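You operate a simulated robot arm through the tools that you are given. There is no shell and no other tool. Be economical: measure what you need, move in short steps, check, and stop when the job is done.

You run a simulated two-armed robot. Do the job below in one go: nothing can be reset, and whatever is moved stays where it is left.

Task
Switch off, brush the fluff from inside the left cover and close it.
Fine: use the hand brush and put it back; turn the cover knob back; the main switch stays off. Set down upright: hand brush. What is to be rubbed or washed off counts as gone when no trace of it is left.

Only the result counts: the job must be done as asked and must still hold three seconds after the hand-in. Knocking over, shifting, dropping, spilling or breaking anything else fails it. Lids that push on must go on centred and level and be pressed home; caps that screw on are set level and turned clockwise until they are tight.

Robot
Two 7-joint arms with two-finger parallel grippers on one trunk, on a base that drives. Base frame: it is fixed to the floor where the robot stands at the start and does not move with it; the origin is under the middle of the robot, x ahead of it, y to its left, z up. Units: m, degrees, N and s.
The left shoulder is at the start at [0.05, 0.165, 1.054], the right one opposite. With the tool pointing down near the work surface each hand reaches from about 0.1 to 0.58 m from the robot's upright axis, wherever it stands, measured 20 degrees to its own side. Places, roughly: hand brush [0.75, -2.75, 0.75]; left cover [0.6, -0.9, 0.6]; left cover knob [0.5, -0.6, 0.5]; main switch [0.5, 0, 0.9]; right cover [0.6, -1.9, 0.6]; right cover knob [0.5, -2.3, 0.5]; wool sheet [0.8, -1.5, 0.8]; wool tuft [0.75, -1.25, 0.5]. Payload 3.91 kg a hand.
The tool frame of a hand sits at the grasp point between the pads (the TCP): z along the fingers, y along the line on which they close. The tips reach 0.03 m beyond it. The gripper opens to 0.11 m. The fingers are 0.02 m wide and 0.01 m thick; the gripper's body (0.048 by 0.112 m) begins 0.055 m behind the TCP.
Orientation is told as [roll, pitch, yaw] about the base's x, y, z axes, in that order, counted from this pose: with the fingers straight down and closing along the base's y, the tool's x points along the base's -x, its y along +y and its z along -z.

Tools
- The arms move only by the tool apply_moves. It takes "left_steps", "right_steps" or both (then of equal length, played together; a hand with none holds still); each is a list that holds one entry, the list of rows, each a list of 7 numbers: the shift along the base's x, y, z in m, then the turn, a rotation vector about the base's x, y, z in degrees, then the finger opening in m, from 0 to 0.11. In form: [[[tx, ty, tz, rx, ry, rz, grip], ...]]. A call has 1 to 20 rows; each row shifts and turns the commanded pose from where the row before left it. A row lasts 0.2 s, in which the tool goes at most 0.05 m and 8.6 degrees; a call with a longer step from one row to the next is refused whole, and so is a gripper value outside its range. Where a pose cannot be reached the arm comes as near as it can. A force on the tool above 50 N (or 10 N above the force at the start of the call, whichever is more), or a blocked arm, ends the call early, and 0.2 s more pass. The fingers move at their own pace (about 0.045 m/s each) and stop on an object; they squeeze with about 28 N. The grip force told is the motor's: it shows also when the fingers shut on nothing. Time passes only in rows, and 0.2 s behind the last, so rows that do not move let the fingers close. The reply holds the time, the measured pose of the TCP, the force on the tool along the base axes, the opening and the grip force, in the units named above and with some noise, with the torque about the TCP (base axes, N m) and any sound that the robot's microphone picked up.
- Cameras (640 x 400 px; columns grow to the right, rows downward): "scene" is now at [0.1026, -0.0446, 1.2219]; the picture's right is [-0.53, -0.85, 0.00], its down [-0.50, 0.31, -0.81] and it looks along [0.69, -0.43, -0.59] (base axes); focal length 234 px, centre (320, 200). "left" rides on the left gripper at [0.072, -0.017, -0.103] in its tool frame; the picture's right is [0.23, 0.97, 0.00], its down [-0.76, 0.18, -0.62] and it looks along [-0.61, 0.14, 0.78] (tool axes); focal length 222 px, centre (320, 200). "right" rides on the right gripper at [0.072, 0.017, -0.103] in its tool frame; the picture's right is [-0.23, 0.97, 0.00], its down [-0.76, -0.18, -0.62] and it looks along [-0.61, -0.14, 0.78] (tool axes); focal length 222 px, centre (320, 200). There is no depth. A picture from a camera that has moved, and an enlarged one, comes with that camera's place and axes in the base frame and with its lens.
- snapshot(camera): a new picture of that camera. It takes no simulated time.
- move_column(by): slides the trunk up (or, below 0, down) by that many m; the arms and the scene camera ride with it, the base frame stays. It gives what a move gives, with no picture.
- base_move(legs): drives the robot by 1 to 6 legs, each [ahead, left, turn to the left] in m, m and degrees, along the robot's own axes; the way and the turn of a leg run together, so that a leg with both is an arc; at most 1.5 m and 180 degrees a leg. The arms and the cameras ride along, it lands a little off, and it stops where it bumps. It gives what a move gives.
- head_to(pan, tilt): turns the head with the scene camera to pan (to the left, within 80 degrees either way) and tilt (down, from -29 to 69), counted from straight ahead of the robot. It gives what a move gives.
- inspect(camera, box): a new picture of the part [left, top, right, bottom] of that camera's present view, enlarged. It takes no simulated time.
- close_job(): hands the job in; it is judged then, once.

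Work in short steps. Places have to be worked out from the pictures, the camera data and where the tool is seen: move nearer, look again, correct. Check each grasp and each placing, and mend what went wrong. You have 120 turns and 108 pictures in all, those below and enlarged ones among them. Open the grippers and draw the arms clear of the work before you hand the job in, unless the task says otherwise; then end with one line.

The tools are called after "Request:" by a JSON object that holds its "op" and its "data". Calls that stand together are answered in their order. apply_moves: Moves the arms, as the interface text tells. Its arguments: {"type":"object","properties":{"left_steps":{"type":"array","items":{"type":"array","items":{"type":"array","items":{"type":"number"}}}},"right_steps":{"type":"array","items":{"type":"array","items":{"type":"array","items":{"type":"number"}}}}},"required":[]} The other tools are called the same way: move_column (by) slides the trunk up or down; base_move (legs) drives the base; head_to (pan, tilt) turns the head that bears the scene camera; snapshot (camera) takes a picture; inspect (camera, box) takes an enlarged picture of a part of a camera's view; close_job () hands the job in.

At the start:

```text
clock: 0.0
left_tcp_pos: [0.415, -0.0361, 1.0979]
left_tool_rot: [0.0, -0.1, 0.0]
left_force: [-0.1, 0.4, -0.6]
left_torque: [0.0, 0.01, -0.03]
left_finger_gap: 0.1098
left_finger_force: 0.0
right_tcp_pos: [0.3323, -0.4092, 0.9992]
right_tool_rot: [-0.1, 0.0, 0.0]
right_force: [-0.1, 0.3, 0.2]
right_torque: [0.0, -0.03, -0.05]
right_finger_gap: 0.1099
right_finger_force: 0.0
trunk travel left (down, up): [-0.274, 0.229]
robot x, y, heading: [0.0, -0.0, -0.0]
head pan, tilt: [-31.9, 35.9]
```

scene: 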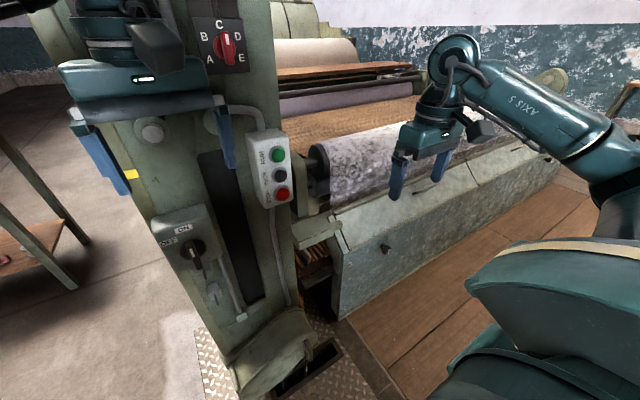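
right: 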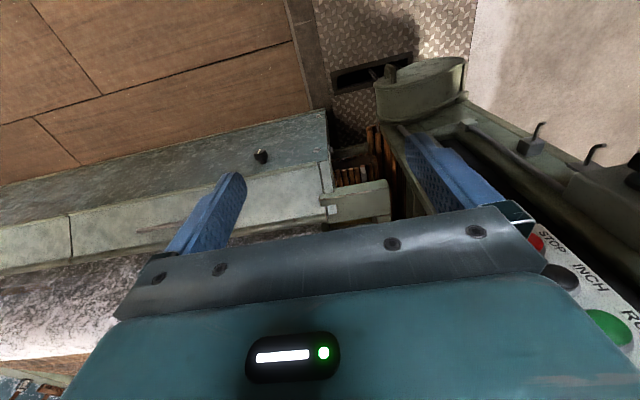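
left: 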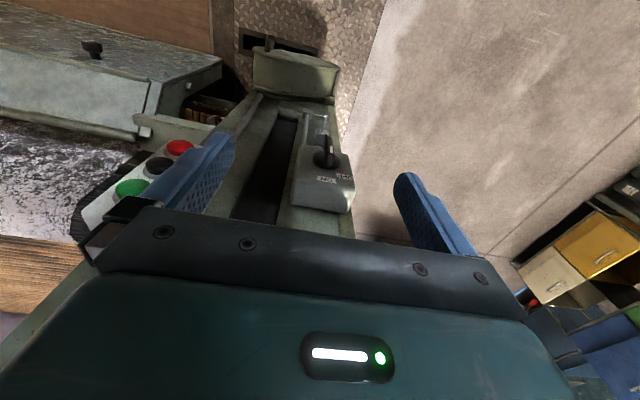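

The scene shows a rotary ON/OFF switch on the post, a cover with a knob beyond it, and the machine running to the right. I'll enlarge the switch and the cover.

Request:
{"op": "inspect", "data": {"camera": "scene", "box": [140, 120, 300, 300]}}

Request:
{"op": "inspect", "data": {"camera": "scene", "box": [290, 150, 590, 330]}}

Request:
{"op": "inspect", "data": {"camera": "left", "box": [240, 90, 400, 230]}}

```text
2.22 times, centred on (220, 210) of scene
camera zoom: at [0.1026, -0.0446, 1.2219], right [-0.53, -0.85, 0.0], down [-0.5, 0.31, -0.81], along [0.69, -0.43, -0.59], focal length 521 px, centre (542, 178)
```

zoom: 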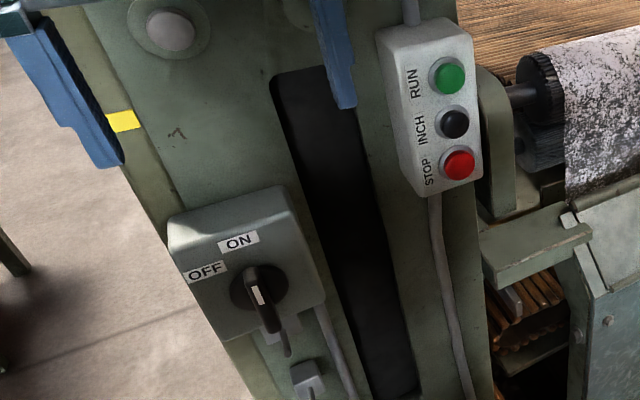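

```text
2.13 times, centred on (440, 240) of scene
camera zoom: at [0.1026, -0.0446, 1.2219], right [-0.53, -0.85, 0.0], down [-0.5, 0.31, -0.81], along [0.69, -0.43, -0.59], focal length 500 px, centre (64, 115)
```

zoom: 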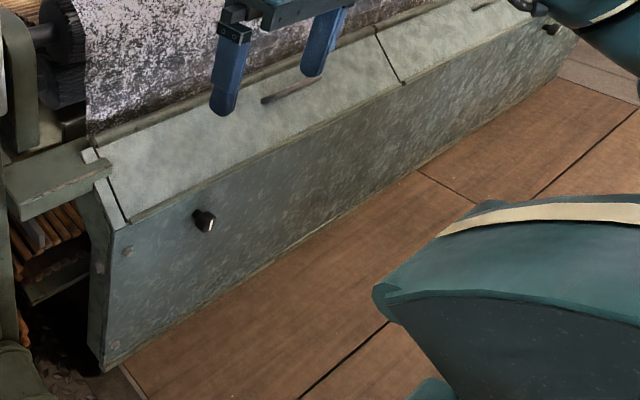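

```text
2.86 times, centred on (320, 160) of left
camera zoom: at [0.3429, -0.053, 1.2001], right [-0.23, 0.97, 0.0], down [0.76, 0.18, 0.62], along [0.61, 0.14, -0.78], focal length 635 px, centre (320, 314)
```

zoom: 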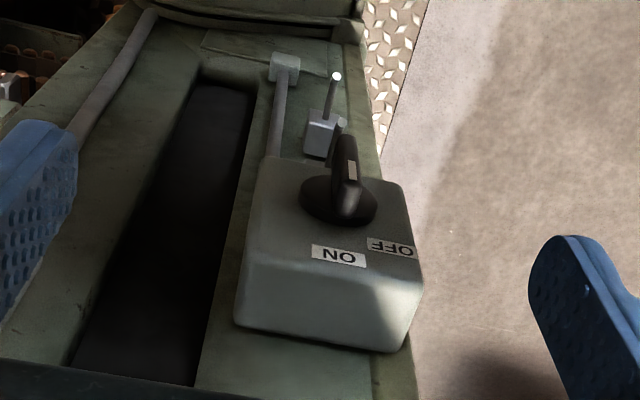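

I triangulate the switch handle at about [0.508, 0.0, 0.865]: it stands vertical at ON, and OFF is to the left. I'll back the base up a little for arm room.

Request:
{"op": "base_move", "data": {"legs": [[-0.15, 0, 0]]}}

```text
clock: 1.4
left_tcp_pos: [0.2607, -0.0366, 1.0975]
left_tool_rot: [-0.1, 0.0, -0.1]
left_force: [0.5, -0.2, 1.1]
left_torque: [0.04, -0.02, -0.01]
left_finger_gap: 0.1098
left_finger_force: 0.0
right_tcp_pos: [0.1791, -0.4092, 0.9983]
right_tool_rot: [0.0, -0.1, -0.2]
right_force: [-0.4, -0.4, -0.5]
right_torque: [-0.02, 0.01, -0.02]
right_finger_gap: 0.1103
right_finger_force: 0.0
trunk travel left (down, up): [-0.274, 0.229]
robot x, y, heading: [-0.1548, 0.001, 0.0]
head pan, tilt: [-31.9, 35.9]
```

Now pitch the left tool to point along +x, lowering it toward the switch height, staying short of it.

Request:
{"op": "apply_moves", "data": {"left_steps": [[[0.012, 0.0033, -0.021, 0, -8.2, 0, 0.06], [0.012, 0.0033, -0.021, 0, -8.2, 0, 0.06], [0.012, 0.0033, -0.021, 0, -8.2, 0, 0.06], [0.012, 0.0033, -0.021, 0, -8.2, 0, 0.06], [0.012, 0.0033, -0.021, 0, -8.2, 0, 0.06], [0.012, 0.0033, -0.021, 0, -8.2, 0, 0.06], [0.012, 0.0033, -0.021, 0, -8.2, 0, 0.06], [0.012, 0.0033, -0.021, 0, -8.2, 0, 0.06], [0.012, 0.0033, -0.021, 0, -8.2, 0, 0.06], [0.012, 0.0033, -0.021, 0, -8.2, 0, 0.06], [0.012, 0.0033, -0.021, 0, -8, 0, 0.06]]]}}

Request:
{"op": "head_to", "data": {"pan": 0, "tilt": 30}}

Request:
{"op": "snapshot", "data": {"camera": "left"}}

Request:
{"op": "snapshot", "data": {"camera": "scene"}}

```text
clock: 3.8
left_tcp_pos: [0.3955, 0.0007, 0.869]
left_tool_rot: [160.7, -90.0, -160.9]
left_force: [0.0, 1.1, -0.1]
left_torque: [-0.01, 0.02, -0.02]
left_finger_gap: 0.0597
left_finger_force: 0.0
right_tcp_pos: [0.1784, -0.4098, 0.9983]
right_tool_rot: [0.0, 0.0, -0.1]
right_force: [0.9, 0.0, 0.7]
right_torque: [-0.01, 0.01, 0.02]
right_finger_gap: 0.1101
right_finger_force: 0.1
trunk travel left (down, up): [-0.274, 0.229]
robot x, y, heading: [-0.1538, -0.0031, -0.2]
head pan, tilt: [-31.9, 35.9]
```

```text
clock: 4.8
left_tcp_pos: [0.3953, 0.0014, 0.8685]
left_tool_rot: [36.3, -89.9, -36.3]
left_force: [-0.6, 0.0, 0.4]
left_torque: [-0.02, 0.01, 0.01]
left_finger_gap: 0.06
left_finger_force: 0.1
right_tcp_pos: [0.1783, -0.4075, 0.999]
right_tool_rot: [0.0, 0.0, -0.1]
right_force: [0.2, 1.1, -0.2]
right_torque: [-0.02, 0.04, 0.01]
right_finger_gap: 0.11
right_finger_force: 0.0
trunk travel left (down, up): [-0.274, 0.229]
robot x, y, heading: [-0.1504, -0.0043, -0.2]
head pan, tilt: [0.0, 30.0]
```

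```text
101 pictures are left
camera left: at [0.292, -0.0164, 0.7947], right [0.0, 0.97, -0.23], down [-0.62, 0.18, 0.76], along [0.78, 0.14, 0.61], focal length 222 px, centre (320, 200)
```

left: 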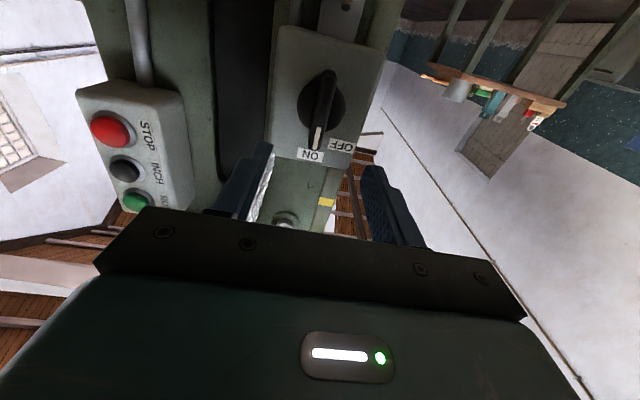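

```text
100 pictures are left
camera scene: at [-0.0342, 0.0016, 1.231], right [0.0, -1.0, 0.0], down [-0.5, 0.0, -0.87], along [0.87, 0.0, -0.5], focal length 234 px, centre (320, 200)
```

scene: 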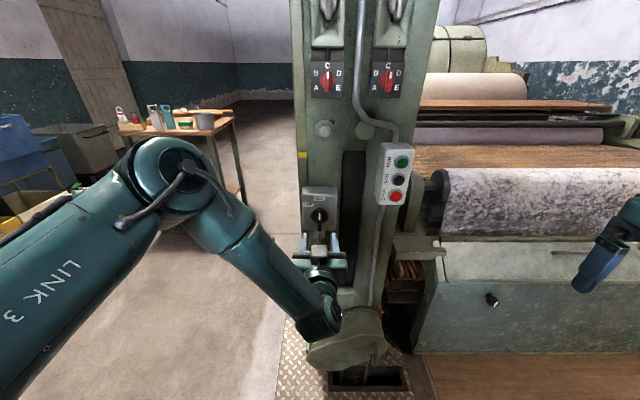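

The knob axis triangulates to about y=-0.003, z=0.855, with the handle front near x=0.505. I'll move in with the fingers either side of the handle, feeling for contact.

Request:
{"op": "apply_moves", "data": {"left_steps": [[[0.025, -0.004, -0.007, 0, 0, 0, 0.06], [0.025, 0, -0.006, 0, 0, 0, 0.06], [0.025, 0, 0, 0, 0, 0, 0.06], [0.018, 0, 0, 0, 0, 0, 0.06]]]}}

Request:
{"op": "inspect", "data": {"camera": "left", "box": [160, 0, 480, 200]}}

Request:
{"op": "inspect", "data": {"camera": "scene", "box": [270, 160, 400, 270]}}

```text
clock: 5.8
left_tcp_pos: [0.4832, -0.0145, 0.8644]
left_tool_rot: [13.2, -89.5, -12.8]
left_force: [-11.4, 1.5, 1.4]
left_torque: [0.03, -0.08, 0.43]
left_finger_gap: 0.0612
left_finger_force: 0.6
left hand out of reach, approached as far as the arm can: row 3, 4
right_tcp_pos: [0.1773, -0.4085, 1.0]
right_tool_rot: [0.0, -0.1, 0.0]
right_force: [-0.4, 0.0, -0.3]
right_torque: [-0.02, 0.0, -0.01]
right_finger_gap: 0.1102
right_finger_force: 0.1
trunk travel left (down, up): [-0.274, 0.229]
robot x, y, heading: [-0.1523, -0.0006, -0.1]
head pan, tilt: [0.0, 30.0]
```

```text
2.00 times, centred on (320, 100) of left
camera zoom: at [0.3802, -0.0324, 0.7907], right [-0.01, 0.97, -0.23], down [-0.62, 0.17, 0.77], along [0.79, 0.14, 0.6], focal length 444 px, centre (320, 400)
```

zoom: 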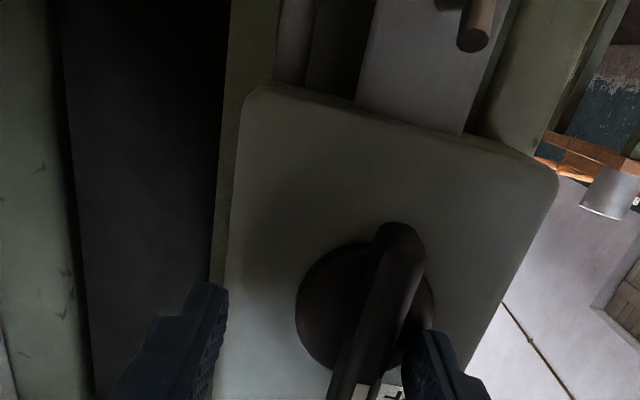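

```text
3.64 times, centred on (335, 215) of scene
camera zoom: at [-0.0356, 0.002, 1.2312], right [0.0, -1.0, 0.0], down [-0.5, 0.0, -0.87], along [0.87, 0.0, -0.5], focal length 852 px, centre (266, 146)
```

zoom: 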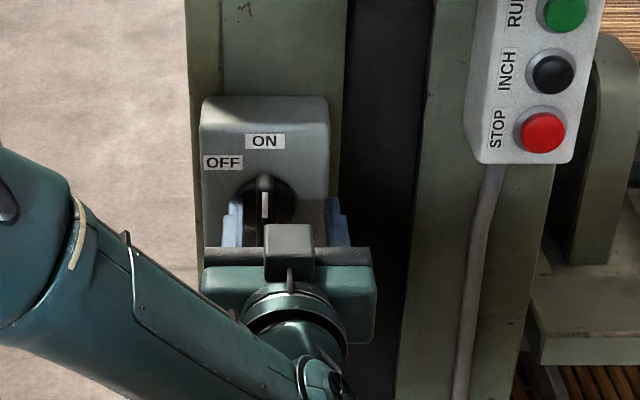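

The hand ran out of reach and drifted to y=-0.0145, with a finger on the knob's base disc. I'll retract, drive the base forward a little, then re-centre.

Request:
{"op": "apply_moves", "data": {"left_steps": [[[-0.04, 0, 0, 0, 0, 0, 0.06], [-0.04, 0, 0, 0, 0, 0, 0.06], [-0.03, 0, 0, 0, 0, 0, 0.06]]]}}

Request:
{"op": "base_move", "data": {"legs": [[0.1, 0, 0]]}}

```text
clock: 6.6
left_tcp_pos: [0.3729, -0.0118, 0.866]
left_tool_rot: [82.9, -90.0, -82.8]
left_force: [0.1, -0.3, 0.6]
left_torque: [0.0, 0.0, -0.04]
left_finger_gap: 0.0601
left_finger_force: 0.0
right_tcp_pos: [0.1782, -0.4096, 0.999]
right_tool_rot: [0.0, 0.0, -0.1]
right_force: [-1.0, -1.3, 0.4]
right_torque: [-0.02, -0.02, 0.02]
right_finger_gap: 0.11
right_finger_force: 0.0
trunk travel left (down, up): [-0.274, 0.229]
robot x, y, heading: [-0.1491, 0.001, -0.1]
head pan, tilt: [0.0, 30.0]
```

```text
clock: 7.7
left_tcp_pos: [0.4737, -0.0127, 0.8647]
left_tool_rot: [48.5, -89.9, -48.6]
left_force: [-0.1, -0.2, -0.5]
left_torque: [0.01, -0.01, -0.04]
left_finger_gap: 0.06
left_finger_force: 0.1
right_tcp_pos: [0.2794, -0.4102, 0.9986]
right_tool_rot: [-0.1, 0.0, 0.0]
right_force: [-0.1, 0.8, 0.6]
right_torque: [0.0, 0.02, -0.01]
right_finger_gap: 0.1101
right_finger_force: 0.0
trunk travel left (down, up): [-0.274, 0.229]
robot x, y, heading: [-0.053, 0.0022, -0.4]
head pan, tilt: [0.0, 30.0]
```

Now centre laterally on the handle (y≈-0.004), drop slightly, advance a bit and close.

Request:
{"op": "apply_moves", "data": {"left_steps": [[[0, 0.009, -0.009, 0, 0, 0, 0.06], [0.008, 0, 0, 0, 0, 0, 0.06], [0, 0, 0, 0, 0, 0, 0.0], [0, 0, 0, 0, 0, 0, 0.0], [0, 0, 0, 0, 0, 0, 0.0], [0, 0, 0, 0, 0, 0, 0.0]]]}}

Request:
{"op": "inspect", "data": {"camera": "left", "box": [160, 0, 480, 200]}}

```text
clock: 9.1
left_tcp_pos: [0.4827, 0.0002, 0.8572]
left_tool_rot: [106.3, -90.0, -106.0]
left_force: [-2.7, 15.9, -0.2]
left_torque: [-0.09, -0.07, -0.19]
left_finger_gap: 0.013
left_finger_force: 42.8
right_tcp_pos: [0.2788, -0.4089, 0.9998]
right_tool_rot: [-0.1, 0.0, -0.1]
right_force: [0.2, -0.6, -0.8]
right_torque: [-0.01, -0.01, 0.0]
right_finger_gap: 0.1099
right_finger_force: 0.1
trunk travel left (down, up): [-0.274, 0.229]
robot x, y, heading: [-0.052, -0.0007, -0.2]
head pan, tilt: [0.0, 30.0]
```

```text
2.00 times, centred on (320, 100) of left
camera zoom: at [0.3803, -0.0177, 0.783], right [0.0, 0.97, -0.23], down [-0.62, 0.17, 0.76], along [0.78, 0.14, 0.61], focal length 444 px, centre (320, 400)
```

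zoom: 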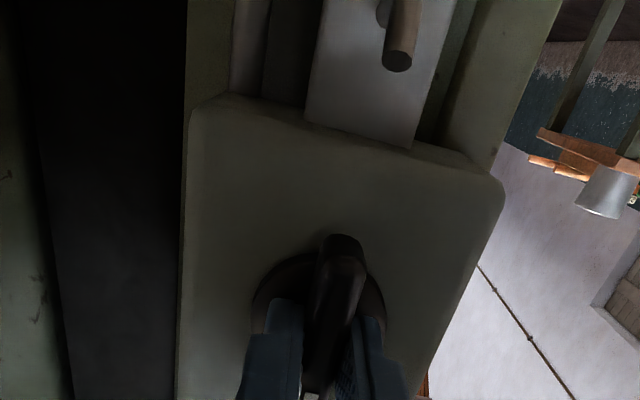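

The handle is gripped (13 mm gap). Turn it toward OFF (left): negative rotation about x, in steps.

Request:
{"op": "apply_moves", "data": {"left_steps": [[[0, 0, 0, -8, 0, 0, 0.0], [0, 0, 0, -8, 0, 0, 0.0], [0, 0, 0, -8, 0, 0, 0.0], [0, 0, 0, -8, 0, 0, 0.0], [0, 0, 0, -8, 0, 0, 0.0], [0, 0, 0, -8, 0, 0, 0.0]]]}}

Request:
{"op": "inspect", "data": {"camera": "scene", "box": [270, 160, 400, 270]}}

```text
clock: 10.5
left_tcp_pos: [0.4824, -0.0022, 0.8571]
left_tool_rot: [-90.3, -41.7, 90.3]
left_force: [4.6, 20.5, 8.3]
left_torque: [0.0, 0.41, 0.24]
left_finger_gap: 0.0128
left_finger_force: 45.2
right_tcp_pos: [0.2786, -0.4089, 1.0001]
right_tool_rot: [-0.2, 0.1, -0.1]
right_force: [0.6, 0.2, -0.6]
right_torque: [0.03, -0.03, 0.01]
right_finger_gap: 0.1101
right_finger_force: 0.1
trunk travel left (down, up): [-0.274, 0.229]
robot x, y, heading: [-0.0535, -0.0001, 0.1]
head pan, tilt: [0.0, 30.0]
```

```text
3.64 times, centred on (335, 215) of scene
camera zoom: at [0.0665, 0.0031, 1.2311], right [0.0, -1.0, 0.0], down [-0.5, 0.0, -0.87], along [0.87, 0.0, -0.5], focal length 852 px, centre (266, 146)
```

zoom: 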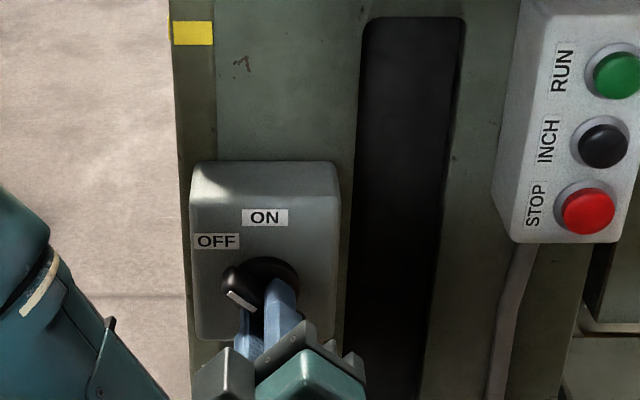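

The handle now points about 48–50° left, toward OFF, with no stop felt. I'll turn a little more to feel for the end stop.

Request:
{"op": "apply_moves", "data": {"left_steps": [[[0, 0, 0, -6, 0, 0, 0.0], [0, 0, 0, -6, 0, 0, 0.0]]]}}

Request:
{"op": "inspect", "data": {"camera": "scene", "box": [270, 160, 400, 270]}}

```text
clock: 11.1
left_tcp_pos: [0.4851, -0.0034, 0.8573]
left_tool_rot: [-90.6, -29.8, 90.2]
left_force: [10.9, 17.1, 15.3]
left_torque: [-0.05, 0.72, 0.18]
left_finger_gap: 0.0126
left_finger_force: 45.2
right_tcp_pos: [0.2782, -0.4092, 1.0012]
right_tool_rot: [0.0, 0.0, 0.0]
right_force: [-0.6, 0.7, 0.9]
right_torque: [-0.04, 0.0, -0.02]
right_finger_gap: 0.1099
right_finger_force: 0.1
trunk travel left (down, up): [-0.274, 0.229]
robot x, y, heading: [-0.0528, -0.0016, -0.1]
head pan, tilt: [0.0, 30.0]
```

```text
3.64 times, centred on (335, 215) of scene
camera zoom: at [0.0664, 0.0028, 1.2312], right [0.0, -1.0, 0.0], down [-0.5, 0.0, -0.87], along [0.87, 0.0, -0.5], focal length 852 px, centre (266, 146)
```

zoom: 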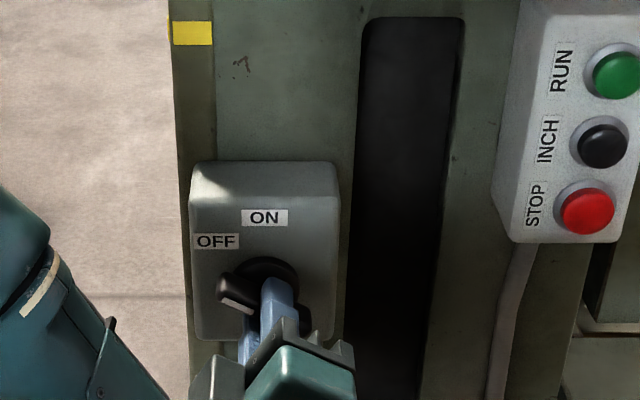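

Still free at 60°. A bit more to find whether a stop exists.

Request:
{"op": "apply_moves", "data": {"left_steps": [[[0, 0, 0, -5, 0, 0, 0.0], [0, 0, 0, -5, 0, 0, 0.0], [0, 0, 0, 0, 0, 0, 0.0]]]}}

Request:
{"op": "inspect", "data": {"camera": "scene", "box": [270, 160, 400, 270]}}

```text
clock: 11.9
left_tcp_pos: [0.4836, -0.0011, 0.8583]
left_tool_rot: [-90.4, -19.8, 90.3]
left_force: [14.3, 11.3, 17.9]
left_torque: [-0.04, 0.3, 0.93]
left_finger_gap: 0.0127
left_finger_force: 44.7
right_tcp_pos: [0.2785, -0.4084, 1.0]
right_tool_rot: [-0.1, 0.0, 0.0]
right_force: [-0.2, -0.1, -0.5]
right_torque: [-0.04, -0.02, 0.02]
right_finger_gap: 0.1099
right_finger_force: 0.0
trunk travel left (down, up): [-0.274, 0.229]
robot x, y, heading: [-0.0506, 0.0019, -0.1]
head pan, tilt: [0.0, 30.0]
```

```text
3.64 times, centred on (335, 215) of scene
camera zoom: at [0.0665, 0.0024, 1.2311], right [0.0, -1.0, 0.0], down [-0.5, 0.0, -0.87], along [0.87, 0.0, -0.5], focal length 852 px, centre (266, 146)
```

zoom: 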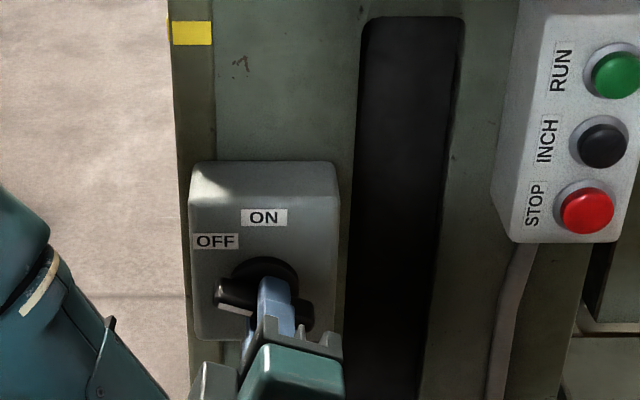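

Still turning freely at 70°. Continue toward 90° and watch the torque.

Request:
{"op": "apply_moves", "data": {"left_steps": [[[0, 0, 0, -5, 0, 0, 0.0], [0, 0, 0, -5, 0, 0, 0.0], [0, 0, 0, -5, 0, 0, 0.0], [0, 0, 0, -5, 0, 0, 0.0], [0, 0, 0, 0, 0, 0, 0.0]]]}}

Request:
{"op": "inspect", "data": {"camera": "scene", "box": [270, 160, 400, 270]}}

```text
clock: 13.1
left_tcp_pos: [0.4823, -0.0027, 0.8596]
left_tool_rot: [-90.5, 0.1, 90.2]
left_force: [13.2, 8.4, 21.9]
left_torque: [0.21, 0.64, 1.19]
left_finger_gap: 0.0127
left_finger_force: 44.8
right_tcp_pos: [0.2785, -0.4093, 0.9995]
right_tool_rot: [-0.1, 0.1, -0.2]
right_force: [0.2, 0.1, 0.4]
right_torque: [0.0, -0.02, -0.02]
right_finger_gap: 0.1097
right_finger_force: 0.0
trunk travel left (down, up): [-0.274, 0.229]
robot x, y, heading: [-0.0532, 0.0044, -0.2]
head pan, tilt: [0.0, 30.0]
```

```text
3.64 times, centred on (335, 215) of scene
camera zoom: at [0.0661, 0.002, 1.2311], right [0.0, -1.0, 0.0], down [-0.5, 0.0, -0.87], along [0.87, 0.0, -0.5], focal length 852 px, centre (266, 146)
```

zoom: 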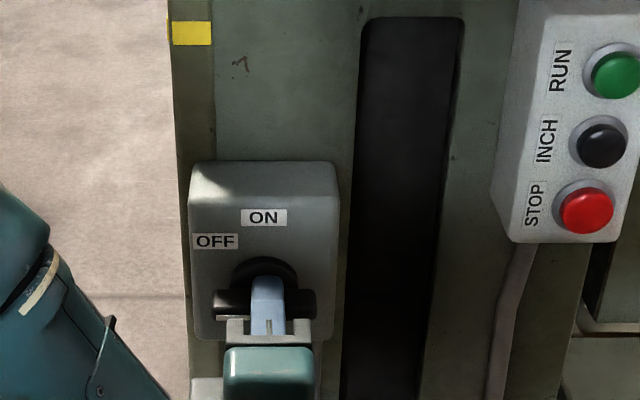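

The handle is now horizontal and the torque about x rose to 0.21. One more small nudge to confirm a stop.

Request:
{"op": "apply_moves", "data": {"left_steps": [[[0, 0, 0, -4, 0, 0, 0.0], [0, 0, 0, -4, 0, 0, 0.0], [0, 0, 0, 0, 0, 0, 0.0]]]}}

Request:
{"op": "inspect", "data": {"camera": "scene", "box": [270, 160, 400, 270]}}

```text
clock: 13.9
left_tcp_pos: [0.4828, -0.0039, 0.8583]
left_tool_rot: [-90.5, 8.0, 89.9]
left_force: [12.0, 3.5, 23.3]
left_torque: [1.08, 0.53, 0.34]
left_finger_gap: 0.0157
left_finger_force: 45.3
right_tcp_pos: [0.2781, -0.4105, 0.9988]
right_tool_rot: [0.0, -0.1, -0.1]
right_force: [0.6, 0.2, 0.2]
right_torque: [0.0, 0.01, 0.02]
right_finger_gap: 0.11
right_finger_force: 0.1
trunk travel left (down, up): [-0.274, 0.229]
robot x, y, heading: [-0.0539, -0.0003, -0.1]
head pan, tilt: [0.0, 30.0]
```

```text
3.64 times, centred on (335, 215) of scene
camera zoom: at [0.0659, 0.0014, 1.2312], right [0.0, -1.0, 0.0], down [-0.5, 0.0, -0.87], along [0.87, 0.0, -0.5], focal length 852 px, centre (266, 146)
```

zoom: 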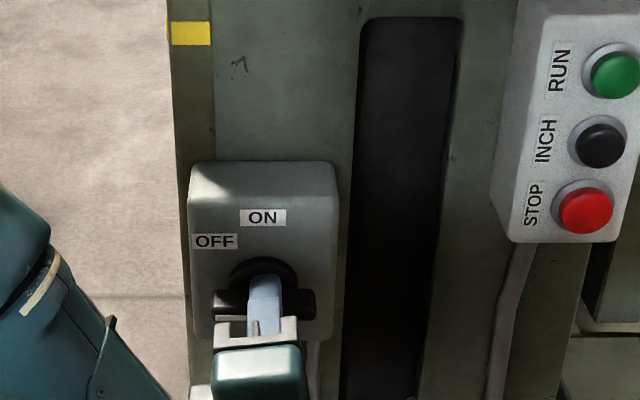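

The stop is reached at 90° (torque 1.1, handle no longer follows), so the switch is fully off. I'll ease back, release, retract and re-roll the hand.

Request:
{"op": "apply_moves", "data": {"left_steps": [[[0, 0, 0, 6, 0, 0, 0.0], [0, 0, 0, 0, 0, 0, 0.04], [0, 0, 0, 0, 0, 0, 0.05], [-0.03, 0, 0, 0, 0, 0, 0.06], [-0.04, 0, 0, 0, 0, 0, 0.06], [-0.04, 0, 0, 0, 0, 0, 0.06], [-0.02, 0, 0.01, 8, 0, 0, 0.06], [-0.02, 0, 0.01, 8, 0, 0, 0.06], [0, 0, 0.01, 8, 0, 0, 0.06], [0, 0, 0.01, 8, 0, 0, 0.06], [0, 0, 0.01, 8, 0, 0, 0.06], [0, 0, 0, 8, 0, 0, 0.06], [0, 0, 0, 8, 0, 0, 0.06], [0, 0, 0, 8, 0, 0, 0.06], [0, 0, 0, 8, 0, 0, 0.06], [0, 0, 0, 8, 0, 0, 0.06], [0, 0, 0, 8, 0, 0, 0.06], [0, 0, 0, 4, 0, 0, 0.06]]]}}

Request:
{"op": "snapshot", "data": {"camera": "scene"}}

```text
clock: 17.7
left_tcp_pos: [0.3396, -0.002, 0.9093]
left_tool_rot: [91.9, -89.7, -91.9]
left_force: [0.2, -0.1, -0.4]
left_torque: [0.01, 0.01, -0.02]
left_finger_gap: 0.06
left_finger_force: 0.1
left hand out of reach, approached as far as the arm can: row 8
right_tcp_pos: [0.2792, -0.4092, 0.9992]
right_tool_rot: [0.0, 0.0, -0.1]
right_force: [0.0, 0.1, -0.4]
right_torque: [-0.04, 0.0, 0.03]
right_finger_gap: 0.1099
right_finger_force: 0.1
trunk travel left (down, up): [-0.274, 0.229]
robot x, y, heading: [-0.0531, 0.0006, 0.1]
head pan, tilt: [0.0, 30.0]
```

```text
91 pictures are left
camera scene: at [0.0666, 0.0014, 1.231], right [0.0, -1.0, 0.0], down [-0.5, 0.0, -0.87], along [0.87, 0.0, -0.5], focal length 234 px, centre (320, 200)
```

scene: 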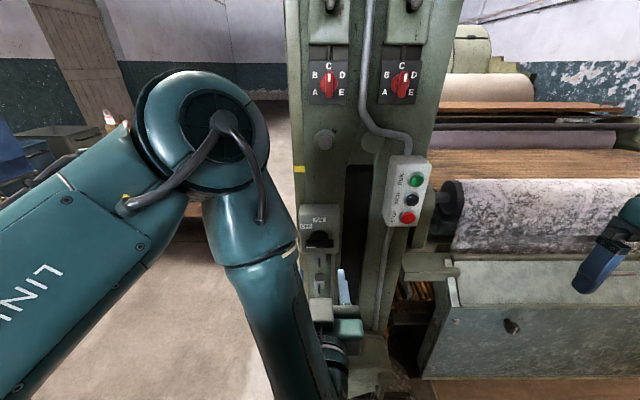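

The switch handle stands horizontal = off. Now return the left tool to pointing down, then drive back and right to view the covers.

Request:
{"op": "apply_moves", "data": {"left_steps": [[[-0.01, 0.01, 0.015, 0, 8.2, 0, 0.06], [-0.01, 0.01, 0.015, 0, 8.2, 0, 0.06], [-0.01, 0.01, 0.015, 0, 8.2, 0, 0.06], [-0.01, 0.01, 0.015, 0, 8.2, 0, 0.06], [0, 0.01, 0.015, 0, 8.2, 0, 0.06], [0, 0.01, 0.015, 0, 8.2, 0, 0.06], [0, 0.01, 0.015, 0, 8.2, 0, 0.06], [0, 0.01, 0.015, 0, 8.2, 0, 0.06], [0, 0.01, 0.015, 0, 8.2, 0, 0.06], [0, 0.01, 0.015, 0, 8.2, 0, 0.06], [0, 0.01, 0.015, 0, 8, 0, 0.06]]]}}

Request:
{"op": "base_move", "data": {"legs": [[-0.35, 0, 0], [0, -0.9, 0]]}}

Request:
{"op": "snapshot", "data": {"camera": "scene"}}

```text
clock: 20.1
left_tcp_pos: [0.3007, 0.106, 1.075]
left_tool_rot: [-0.2, 0.2, -0.2]
left_force: [0.0, 0.8, 0.2]
left_torque: [-0.01, 0.0, 0.03]
left_finger_gap: 0.0601
left_finger_force: 0.2
right_tcp_pos: [0.2782, -0.4097, 0.9985]
right_tool_rot: [0.0, 0.0, -0.2]
right_force: [0.1, -0.5, -0.3]
right_torque: [0.0, 0.0, 0.05]
right_finger_gap: 0.11
right_finger_force: 0.0
trunk travel left (down, up): [-0.274, 0.229]
robot x, y, heading: [-0.0499, 0.0025, 0.2]
head pan, tilt: [0.0, 30.0]
```

```text
clock: 22.0
left_tcp_pos: [0.0546, 0.1061, 1.0761]
left_tool_rot: [-0.2, -0.3, -0.4]
left_force: [-0.6, 0.5, 0.3]
left_torque: [0.03, 0.05, -0.01]
left_finger_gap: 0.06
left_finger_force: 0.1
right_tcp_pos: [0.0302, -0.4109, 0.9985]
right_tool_rot: [0.0, -0.1, -0.5]
right_force: [-0.5, -0.2, -0.1]
right_torque: [-0.02, 0.01, -0.01]
right_finger_gap: 0.1099
right_finger_force: 0.0
trunk travel left (down, up): [-0.274, 0.229]
robot x, y, heading: [-0.2977, 0.0043, -0.5]
head pan, tilt: [0.0, 30.0]
stopped in leg 1: the robot was blocked; the commanded pose is now the measured one
```

```text
90 pictures are left
camera scene: at [-0.1791, 0.0018, 1.2309], right [-0.01, -1.0, 0.0], down [-0.5, 0.0, -0.87], along [0.87, -0.01, -0.5], focal length 234 px, centre (320, 200)
```

scene: 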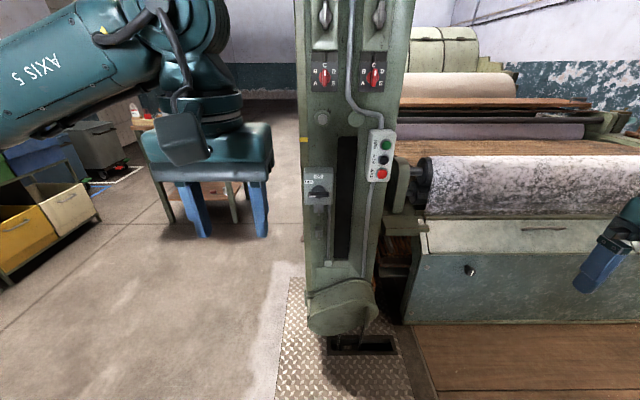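

Blocked by something behind at x≈-0.3; I'll ease forward and drive right, keeping clear of both.

Request:
{"op": "base_move", "data": {"legs": [[0.06, 0, 0.5], [0, -0.75, 0]]}}

Request:
{"op": "head_to", "data": {"pan": 0, "tilt": 38}}

Request:
{"op": "snapshot", "data": {"camera": "scene"}}

Request:
{"op": "head_to", "data": {"pan": -60, "tilt": 30}}

Request:
{"op": "snapshot", "data": {"camera": "scene"}}

```text
clock: 29.7
left_tcp_pos: [0.1082, -0.6653, 1.0759]
left_tool_rot: [-0.2, -0.2, -1.2]
left_force: [0.5, -1.3, -0.5]
left_torque: [-0.03, 0.03, 0.0]
left_finger_gap: 0.06
left_finger_force: 0.0
right_tcp_pos: [0.0777, -1.1821, 0.999]
right_tool_rot: [0.0, -0.1, -1.4]
right_force: [0.1, 0.7, 0.2]
right_torque: [0.01, -0.03, -0.01]
right_finger_gap: 0.1102
right_finger_force: 0.1
trunk travel left (down, up): [-0.274, 0.229]
robot x, y, heading: [-0.2469, -0.7643, -1.2]
head pan, tilt: [0.0, 30.0]
```

```text
clock: 30.4
left_tcp_pos: [0.1104, -0.6661, 1.075]
left_tool_rot: [-0.2, -0.3, -1.2]
left_force: [-0.5, 0.4, -0.2]
left_torque: [0.0, 0.01, 0.01]
left_finger_gap: 0.0599
left_finger_force: 0.0
right_tcp_pos: [0.0783, -1.1813, 0.9984]
right_tool_rot: [0.1, -0.2, -1.3]
right_force: [-0.2, -0.2, -0.9]
right_torque: [-0.06, 0.02, 0.0]
right_finger_gap: 0.1102
right_finger_force: 0.0
trunk travel left (down, up): [-0.274, 0.229]
robot x, y, heading: [-0.2442, -0.766, -1.2]
head pan, tilt: [0.0, 38.0]
```

```text
89 pictures are left
camera scene: at [-0.1303, -0.7662, 1.2187], right [-0.02, -1.0, 0.0], down [-0.62, 0.01, -0.79], along [0.79, -0.02, -0.62], focal length 234 px, centre (320, 200)
```

scene: 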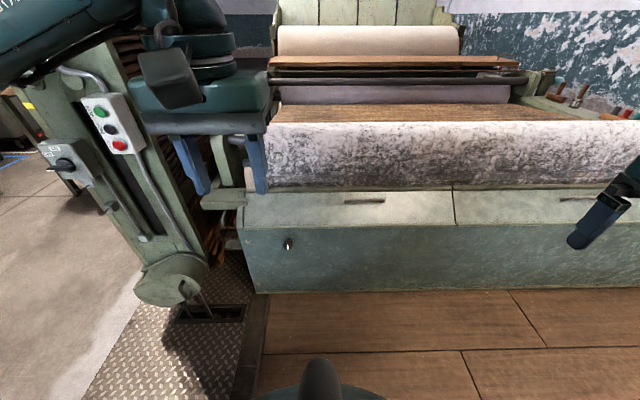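

```text
clock: 31.7
left_tcp_pos: [0.1089, -0.6657, 1.076]
left_tool_rot: [-0.3, -0.3, -1.2]
left_force: [0.2, -0.2, -0.3]
left_torque: [0.06, 0.0, -0.02]
left_finger_gap: 0.06
left_finger_force: 0.0
right_tcp_pos: [0.0763, -1.1817, 1.0003]
right_tool_rot: [0.0, 0.0, -1.3]
right_force: [0.3, 0.5, 0.8]
right_torque: [0.0, 0.02, -0.02]
right_finger_gap: 0.1099
right_finger_force: 0.1
trunk travel left (down, up): [-0.274, 0.229]
robot x, y, heading: [-0.2443, -0.7696, -1.0]
head pan, tilt: [-60.0, 30.0]
```

```text
88 pictures are left
camera scene: at [-0.1729, -0.8437, 1.231], right [-0.88, -0.48, 0.0], down [-0.24, 0.44, -0.87], along [0.42, -0.76, -0.5], focal length 234 px, centre (320, 200)
```

scene: 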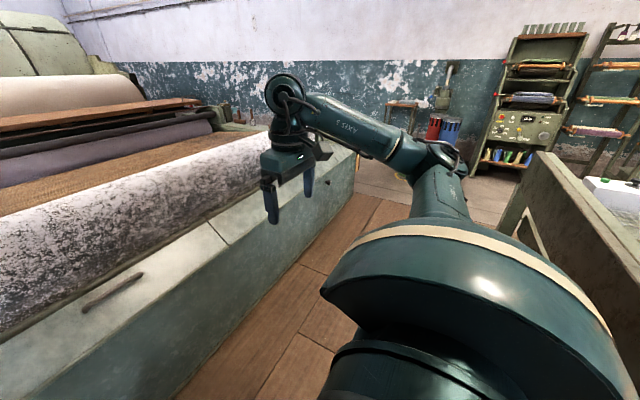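

The cover's knob is on the front face and it has a handle on top. Let me look closely at both.

Request:
{"op": "head_to", "data": {"pan": 0, "tilt": 38}}

Request:
{"op": "inspect", "data": {"camera": "scene", "box": [230, 160, 470, 300]}}

Request:
{"op": "inspect", "data": {"camera": "scene", "box": [250, 215, 330, 265]}}

```text
clock: 33.0
left_tcp_pos: [0.1096, -0.6667, 1.0757]
left_tool_rot: [-0.2, -0.2, -1.1]
left_force: [0.6, 0.2, 0.1]
left_torque: [-0.04, -0.04, -0.04]
left_finger_gap: 0.06
left_finger_force: 0.0
right_tcp_pos: [0.0765, -1.1823, 0.9988]
right_tool_rot: [0.0, -0.1, -1.3]
right_force: [0.1, 0.4, 0.3]
right_torque: [0.01, 0.02, 0.02]
right_finger_gap: 0.1099
right_finger_force: 0.1
trunk travel left (down, up): [-0.274, 0.229]
robot x, y, heading: [-0.2457, -0.7642, -1.0]
head pan, tilt: [0.0, 38.0]
```

```text
2.67 times, centred on (350, 230) of scene
camera zoom: at [-0.1303, -0.7663, 1.2187], right [-0.02, -1.0, 0.0], down [-0.62, 0.01, -0.79], along [0.79, -0.02, -0.62], focal length 625 px, centre (240, 120)
```

zoom: 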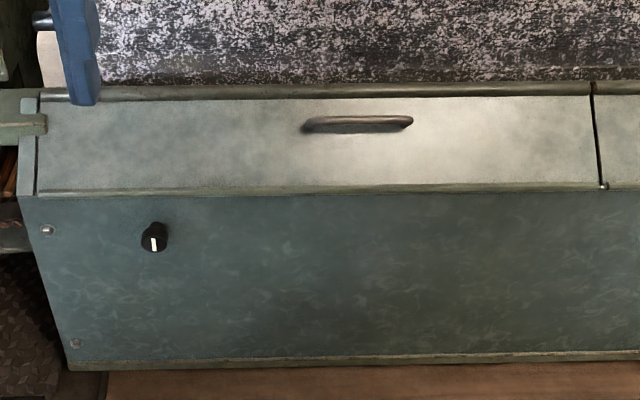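

```text
8.00 times, centred on (290, 240) of scene
camera zoom: at [-0.1303, -0.7663, 1.2187], right [-0.02, -1.0, 0.0], down [-0.62, 0.01, -0.79], along [0.79, -0.02, -0.62], focal length 1875 px, centre (560, -120)
```

zoom: 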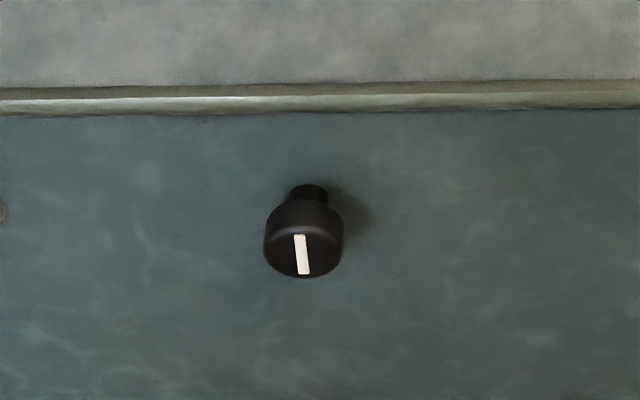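

The knob is a round button with a vertical white mark, at roughly [0.53, -0.65, 0.46]. I'll lower the trunk and pitch the left tool forward toward it.

Request:
{"op": "move_column", "data": {"by": -0.25}}

Request:
{"op": "apply_moves", "data": {"left_steps": [[[0.012, 0.0, -0.031, 0, -8.2, 0, 0.06], [0.012, 0.0, -0.031, 0, -8.2, 0, 0.06], [0.012, 0.0, -0.031, 0, -8.2, 0, 0.06], [0.012, 0.0, -0.031, 0, -8.2, 0, 0.06], [0.012, 0.0, -0.031, 0, -8.2, 0, 0.06], [0.012, 0.0, -0.031, 0, -8.2, 0, 0.06], [0.012, 0.0, -0.031, 0, -8.2, 0, 0.06], [0.012, 0.0, -0.031, 0, -8.2, 0, 0.06], [0.012, 0.0, -0.031, 0, -8.2, 0, 0.06], [0.012, 0.0, -0.031, 0, -8.2, 0, 0.06], [0.012, 0.0, -0.031, 0, -8, 1.1, 0.06]]]}}

Request:
{"op": "snapshot", "data": {"camera": "left"}}

Request:
{"op": "snapshot", "data": {"camera": "scene"}}

```text
clock: 35.5
left_tcp_pos: [0.1102, -0.6668, 0.8265]
left_tool_rot: [-0.3, -0.1, -1.2]
left_force: [0.2, 0.3, -0.2]
left_torque: [-0.01, -0.01, -0.01]
left_finger_gap: 0.0599
left_finger_force: 0.1
right_tcp_pos: [0.0785, -1.1813, 0.7488]
right_tool_rot: [0.0, -0.1, -1.2]
right_force: [0.5, -0.6, 0.4]
right_torque: [-0.03, 0.05, -0.01]
right_finger_gap: 0.11
right_finger_force: 0.2
trunk travel left (down, up): [-0.024, 0.479]
robot x, y, heading: [-0.2434, -0.7639, -0.9]
head pan, tilt: [0.0, 38.0]
```

```text
clock: 37.9
left_tcp_pos: [0.2196, -0.7581, 0.5585]
left_tool_rot: [87.7, -88.9, -86.1]
left_force: [-0.6, 0.4, -0.7]
left_torque: [-0.02, -0.01, -0.03]
left_finger_gap: 0.0598
left_finger_force: 0.0
left hand out of reach, approached as far as the arm can: row 9, 10, 11
right_tcp_pos: [0.0776, -1.1813, 0.7489]
right_tool_rot: [0.0, -0.1, -1.3]
right_force: [0.1, 0.4, 0.0]
right_torque: [-0.01, 0.0, -0.01]
right_finger_gap: 0.1098
right_finger_force: 0.0
trunk travel left (down, up): [-0.024, 0.479]
robot x, y, heading: [-0.2434, -0.7641, -1.4]
head pan, tilt: [0.0, 38.0]
```

```text
85 pictures are left
camera left: at [0.1169, -0.7769, 0.4846], right [-0.03, 0.98, -0.21], down [-0.63, 0.15, 0.77], along [0.78, 0.15, 0.61], focal length 222 px, centre (320, 200)
```

left: 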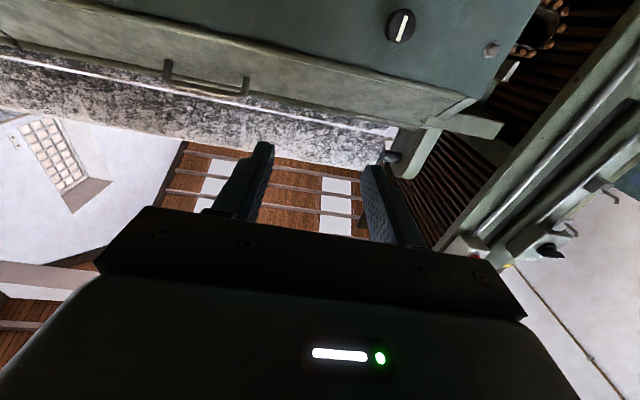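

```text
84 pictures are left
camera scene: at [-0.1303, -0.7661, 0.9687], right [-0.02, -1.0, 0.0], down [-0.62, 0.01, -0.79], along [0.79, -0.02, -0.62], focal length 234 px, centre (320, 200)
```

scene: 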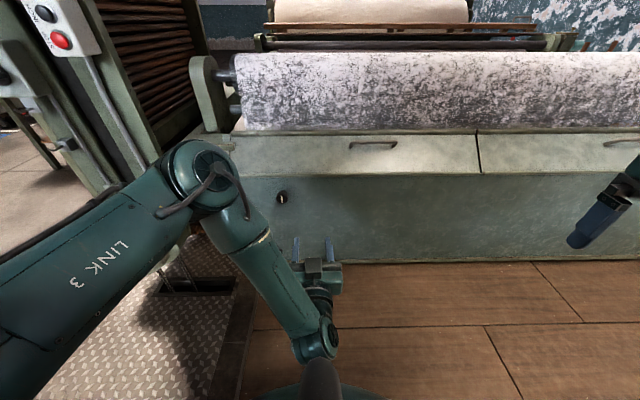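

Triangulation gives the knob face at [0.537, -0.650, 0.460]. The arm is at its low limit here, so I'll drive closer and then line up.

Request:
{"op": "base_move", "data": {"legs": [[0.19, 0.05, 1.2]]}}

Request:
{"op": "apply_moves", "data": {"left_steps": [[[0, 0.02, -0.015, 0, 0, 0, 0.08], [0, 0.02, -0.015, 0, 0, 0, 0.08], [0, 0.02, -0.015, 0, 0, 0, 0.08]]]}}

```text
clock: 39.5
left_tcp_pos: [0.4099, -0.7042, 0.5601]
left_tool_rot: [81.5, -88.7, -78.9]
left_force: [0.0, 0.1, 0.3]
left_torque: [-0.01, 0.0, -0.02]
left_finger_gap: 0.0599
left_finger_force: 0.0
right_tcp_pos: [0.2754, -1.1283, 0.7495]
right_tool_rot: [0.0, -0.1, -0.3]
right_force: [0.1, 0.0, 0.6]
right_torque: [0.03, -0.01, 0.0]
right_finger_gap: 0.1102
right_finger_force: 0.1
trunk travel left (down, up): [-0.024, 0.479]
robot x, y, heading: [-0.0511, -0.721, -0.1]
head pan, tilt: [0.0, 38.0]
```

```text
clock: 40.3
left_tcp_pos: [0.4032, -0.6975, 0.5593]
left_tool_rot: [75.0, -88.8, -72.3]
left_force: [0.2, -0.7, 0.4]
left_torque: [0.02, -0.02, 0.0]
left_finger_gap: 0.0801
left_finger_force: 0.1
left hand out of reach, approached as far as the arm can: row 1, 2, 3
right_tcp_pos: [0.2766, -1.1286, 0.7493]
right_tool_rot: [-0.1, 0.0, -0.2]
right_force: [0.2, 0.0, 0.5]
right_torque: [-0.03, 0.0, -0.02]
right_finger_gap: 0.1098
right_finger_force: 0.0
trunk travel left (down, up): [-0.024, 0.479]
robot x, y, heading: [-0.0519, -0.7177, -0.2]
head pan, tilt: [0.0, 38.0]
```

Limited by folding close in; I'll lower the trunk the remaining bit and extend the hand forward, where the reach should be better.

Request:
{"op": "move_column", "data": {"by": -0.022}}

Request:
{"op": "apply_moves", "data": {"left_steps": [[[0.025, 0.0, -0.0, 0, 0, 0, 0.08], [0.025, 0.0, 0, 0, 0, 0, 0.08]]]}}

```text
clock: 41.0
left_tcp_pos: [0.4042, -0.6973, 0.5377]
left_tool_rot: [75.4, -88.8, -72.6]
left_force: [-0.5, 0.2, -0.7]
left_torque: [0.01, 0.0, 0.01]
left_finger_gap: 0.0798
left_finger_force: 0.1
right_tcp_pos: [0.2762, -1.1289, 0.7273]
right_tool_rot: [-0.1, -0.2, -0.2]
right_force: [0.7, 0.0, -1.7]
right_torque: [0.01, -0.02, 0.01]
right_finger_gap: 0.11
right_finger_force: 0.0
trunk travel left (down, up): [-0.002, 0.501]
robot x, y, heading: [-0.0538, -0.7186, -0.0]
head pan, tilt: [0.0, 38.0]
```

```text
clock: 41.6
left_tcp_pos: [0.4518, -0.7046, 0.5438]
left_tool_rot: [65.9, -88.7, -62.6]
left_force: [0.0, -0.2, -0.2]
left_torque: [0.01, 0.02, -0.02]
left_finger_gap: 0.0798
left_finger_force: 0.0
left hand out of reach, approached as far as the arm can: row 1, 2
right_tcp_pos: [0.2757, -1.1294, 0.7278]
right_tool_rot: [0.0, -0.1, -0.3]
right_force: [-0.2, 0.0, -0.3]
right_torque: [-0.01, -0.01, 0.03]
right_finger_gap: 0.11
right_finger_force: 0.1
trunk travel left (down, up): [-0.002, 0.501]
robot x, y, heading: [-0.0578, -0.7175, -0.2]
head pan, tilt: [0.0, 38.0]
```

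Still stuck at z≈0.54. A forward-down tool (tilted about 35° below horizontal) should let the wrist ride higher; I'll tilt it back and go down.

Request:
{"op": "apply_moves", "data": {"left_steps": [[[0, 0.0, 0, 0, 8, 0, 0.08], [0, 0, 0, 0, 8, 0, 0.08], [0, 0, 0, 0, 8, 0, 0.08], [0, 0, 0, 0, 8, 0, 0.08], [0, 0, 0, 0, 3, 0, 0.08]]]}}

Request:
{"op": "snapshot", "data": {"camera": "scene"}}

Request:
{"op": "snapshot", "data": {"camera": "left"}}

```text
clock: 42.8
left_tcp_pos: [0.4514, -0.7036, 0.5423]
left_tool_rot: [4.3, -54.5, -2.0]
left_force: [-1.3, -0.4, -1.3]
left_torque: [0.0, -0.04, -0.01]
left_finger_gap: 0.0798
left_finger_force: 0.1
right_tcp_pos: [0.2755, -1.1289, 0.7269]
right_tool_rot: [0.0, -0.1, -0.2]
right_force: [-0.3, 0.2, 0.2]
right_torque: [0.0, -0.01, 0.03]
right_finger_gap: 0.1099
right_finger_force: 0.0
trunk travel left (down, up): [-0.002, 0.501]
robot x, y, heading: [-0.0545, -0.7184, -0.3]
head pan, tilt: [0.0, 38.0]
```

```text
83 pictures are left
camera scene: at [0.0608, -0.7172, 0.9466], right [0.0, -1.0, 0.0], down [-0.62, 0.0, -0.79], along [0.79, 0.0, -0.62], focal length 234 px, centre (320, 200)
```

scene: 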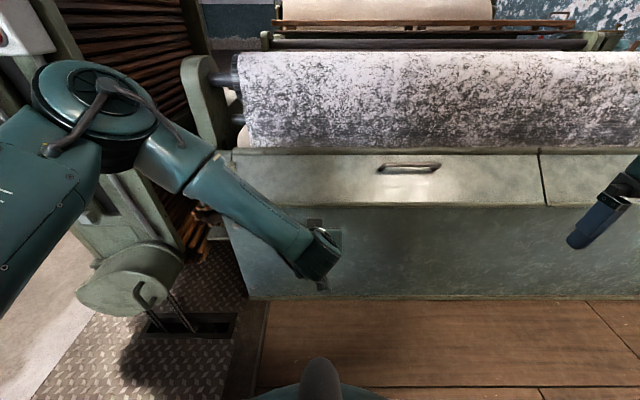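

```text
82 pictures are left
camera left: at [0.3258, -0.7249, 0.5419], right [-0.16, 0.98, -0.14], down [-0.07, 0.13, 0.99], along [0.98, 0.17, 0.05], focal length 222 px, centre (320, 200)
```

left: 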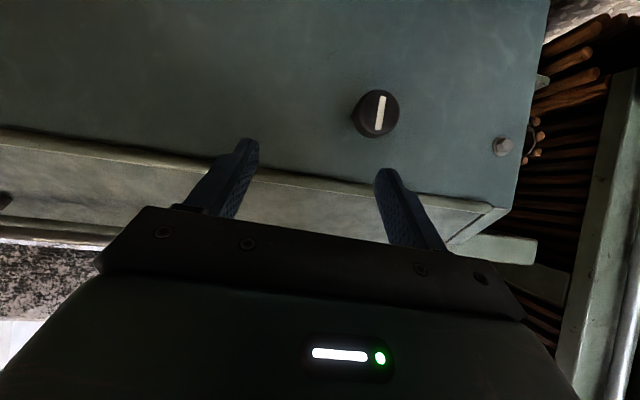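

Now the knob is in the left view clearly. Try moving left and down with this tilt.

Request:
{"op": "apply_moves", "data": {"left_steps": [[[0, 0.02, -0.02, 0, 0, 0, 0.08], [0, 0.02, -0.02, 0, 0, 0, 0.08], [0, 0.013, -0.02, 0, 0, 0, 0.08], [0, 0, -0.02, 0, 0, 0, 0.08]]]}}

Request:
{"op": "snapshot", "data": {"camera": "left"}}

```text
clock: 43.8
left_tcp_pos: [0.4509, -0.6503, 0.4652]
left_tool_rot: [4.2, -54.7, -2.0]
left_force: [0.4, 0.1, -0.4]
left_torque: [0.02, 0.03, 0.02]
left_finger_gap: 0.0802
left_finger_force: 0.0
right_tcp_pos: [0.276, -1.1285, 0.7277]
right_tool_rot: [0.1, -0.1, -0.2]
right_force: [0.8, -0.1, 0.3]
right_torque: [0.0, -0.01, 0.01]
right_finger_gap: 0.11
right_finger_force: 0.0
trunk travel left (down, up): [-0.002, 0.501]
robot x, y, heading: [-0.0486, -0.7179, -0.0]
head pan, tilt: [0.0, 38.0]
```

```text
81 pictures are left
camera left: at [0.3257, -0.6708, 0.4633], right [-0.16, 0.98, -0.14], down [-0.07, 0.13, 0.99], along [0.98, 0.17, 0.05], focal length 222 px, centre (320, 200)
```

left: 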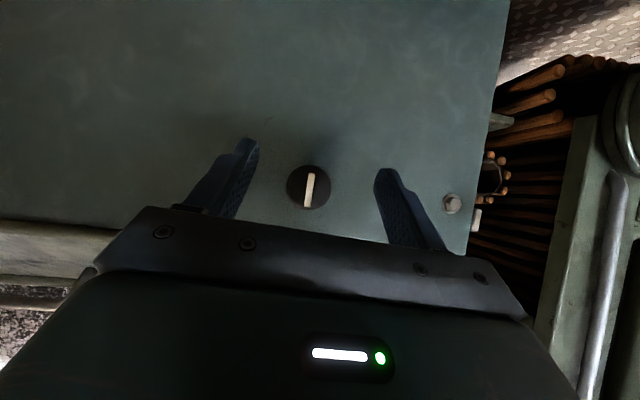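

The knob is centred between the fingers laterally. Try levelling the tool some more here (pitch −20°).

Request:
{"op": "apply_moves", "data": {"left_steps": [[[0, 0, 0, 0, -7, 0, 0.08], [0, 0, 0, 0, -7, 0, 0.08], [0, 0, 0, 0, -7, 0, 0.08]]]}}

```text
clock: 44.6
left_tcp_pos: [0.4492, -0.6745, 0.4812]
left_tool_rot: [7.6, -75.3, -4.4]
left_force: [0.8, 0.1, 0.3]
left_torque: [-0.01, -0.01, -0.04]
left_finger_gap: 0.0803
left_finger_force: 0.2
left hand out of reach, approached as far as the arm can: row 3
right_tcp_pos: [0.2757, -1.1284, 0.7272]
right_tool_rot: [0.0, -0.1, -0.4]
right_force: [-0.1, -0.2, 0.3]
right_torque: [-0.01, -0.04, -0.01]
right_finger_gap: 0.1103
right_finger_force: 0.0
trunk travel left (down, up): [-0.002, 0.501]
robot x, y, heading: [-0.0523, -0.7159, -0.3]
head pan, tilt: [0.0, 38.0]
```

Level limit is about −70°. I'll go to −65° pitch, recentre, and advance to just in front of the knob.

Request:
{"op": "apply_moves", "data": {"left_steps": [[[0, 0, 0, 0, 5, 0, 0.08], [0, 0, 0, 0, 6, 0, 0.08], [0.02, 0, 0, 0, 0, 0, 0.08], [0.02, 0, 0, 0, 0, 0, 0.08]]]}}

Request:
{"op": "snapshot", "data": {"camera": "left"}}

```text
clock: 45.6
left_tcp_pos: [0.4896, -0.6748, 0.4799]
left_tool_rot: [5.2, -64.6, -2.6]
left_force: [-0.5, -0.8, -0.1]
left_torque: [-0.02, 0.0, -0.01]
left_finger_gap: 0.0802
left_finger_force: 0.1
right_tcp_pos: [0.276, -1.1298, 0.7266]
right_tool_rot: [0.0, -0.1, -0.3]
right_force: [0.6, 0.8, -0.6]
right_torque: [-0.01, 0.03, -0.03]
right_finger_gap: 0.11
right_finger_force: 0.0
trunk travel left (down, up): [-0.002, 0.501]
robot x, y, heading: [-0.0534, -0.7199, -0.2]
head pan, tilt: [0.0, 38.0]
```

```text
80 pictures are left
camera left: at [0.3661, -0.6954, 0.4572], right [-0.13, 0.98, -0.17], down [-0.24, 0.13, 0.96], along [0.96, 0.17, 0.22], focal length 222 px, centre (320, 200)
```

left: 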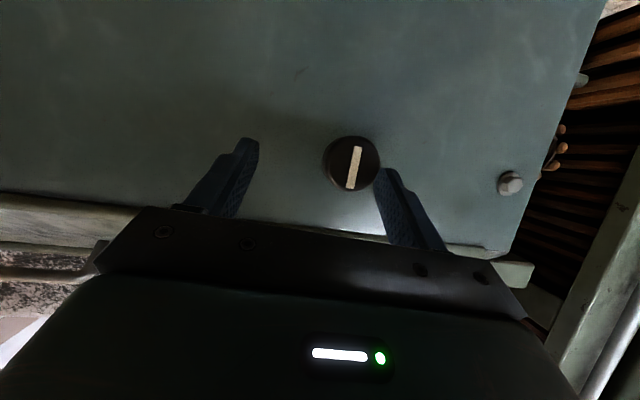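

Shift left 25 mm and down 16 mm, then advance onto the knob.

Request:
{"op": "apply_moves", "data": {"left_steps": [[[0, 0.025, -0.016, 0, 0, 0, 0.08], [0.02, 0, 0, 0, 0, 0, 0.08], [0.02, 0, 0, 0, 0, 0, 0.08], [0.01, 0, 0, 0, 0, 0, 0.08]]]}}

Request:
{"op": "snapshot", "data": {"camera": "left"}}

```text
clock: 46.6
left_tcp_pos: [0.5318, -0.6519, 0.4647]
left_tool_rot: [4.9, -64.2, -3.0]
left_force: [-20.1, 7.9, 17.5]
left_torque: [-0.66, -0.42, -0.55]
left_finger_gap: 0.0752
left_finger_force: 0.1
right_tcp_pos: [0.2758, -1.1278, 0.7289]
right_tool_rot: [0.0, -0.3, -0.2]
right_force: [0.0, 0.6, 0.0]
right_torque: [0.0, -0.05, -0.03]
right_finger_gap: 0.1102
right_finger_force: 0.0
trunk travel left (down, up): [-0.002, 0.501]
robot x, y, heading: [-0.053, -0.7192, 0.0]
head pan, tilt: [0.0, 38.0]
stopped in row 4 (left hand): the force on the tool passed its limit at 66 N (the readings are from after the stop); the commanded pose is now the measured one
```

```text
79 pictures are left
camera left: at [0.4064, -0.6725, 0.4416], right [-0.12, 0.98, -0.17], down [-0.23, 0.14, 0.96], along [0.96, 0.16, 0.21], focal length 222 px, centre (320, 200)
```

left: 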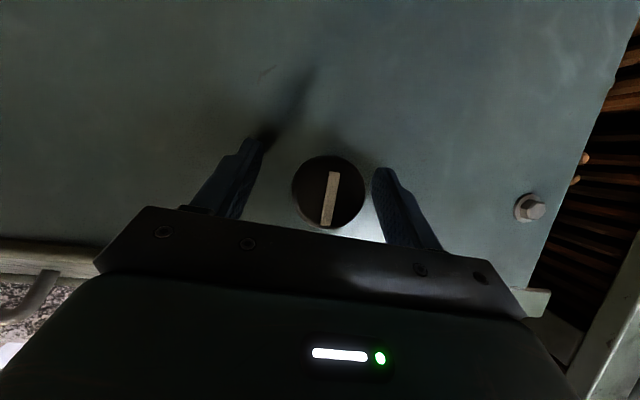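

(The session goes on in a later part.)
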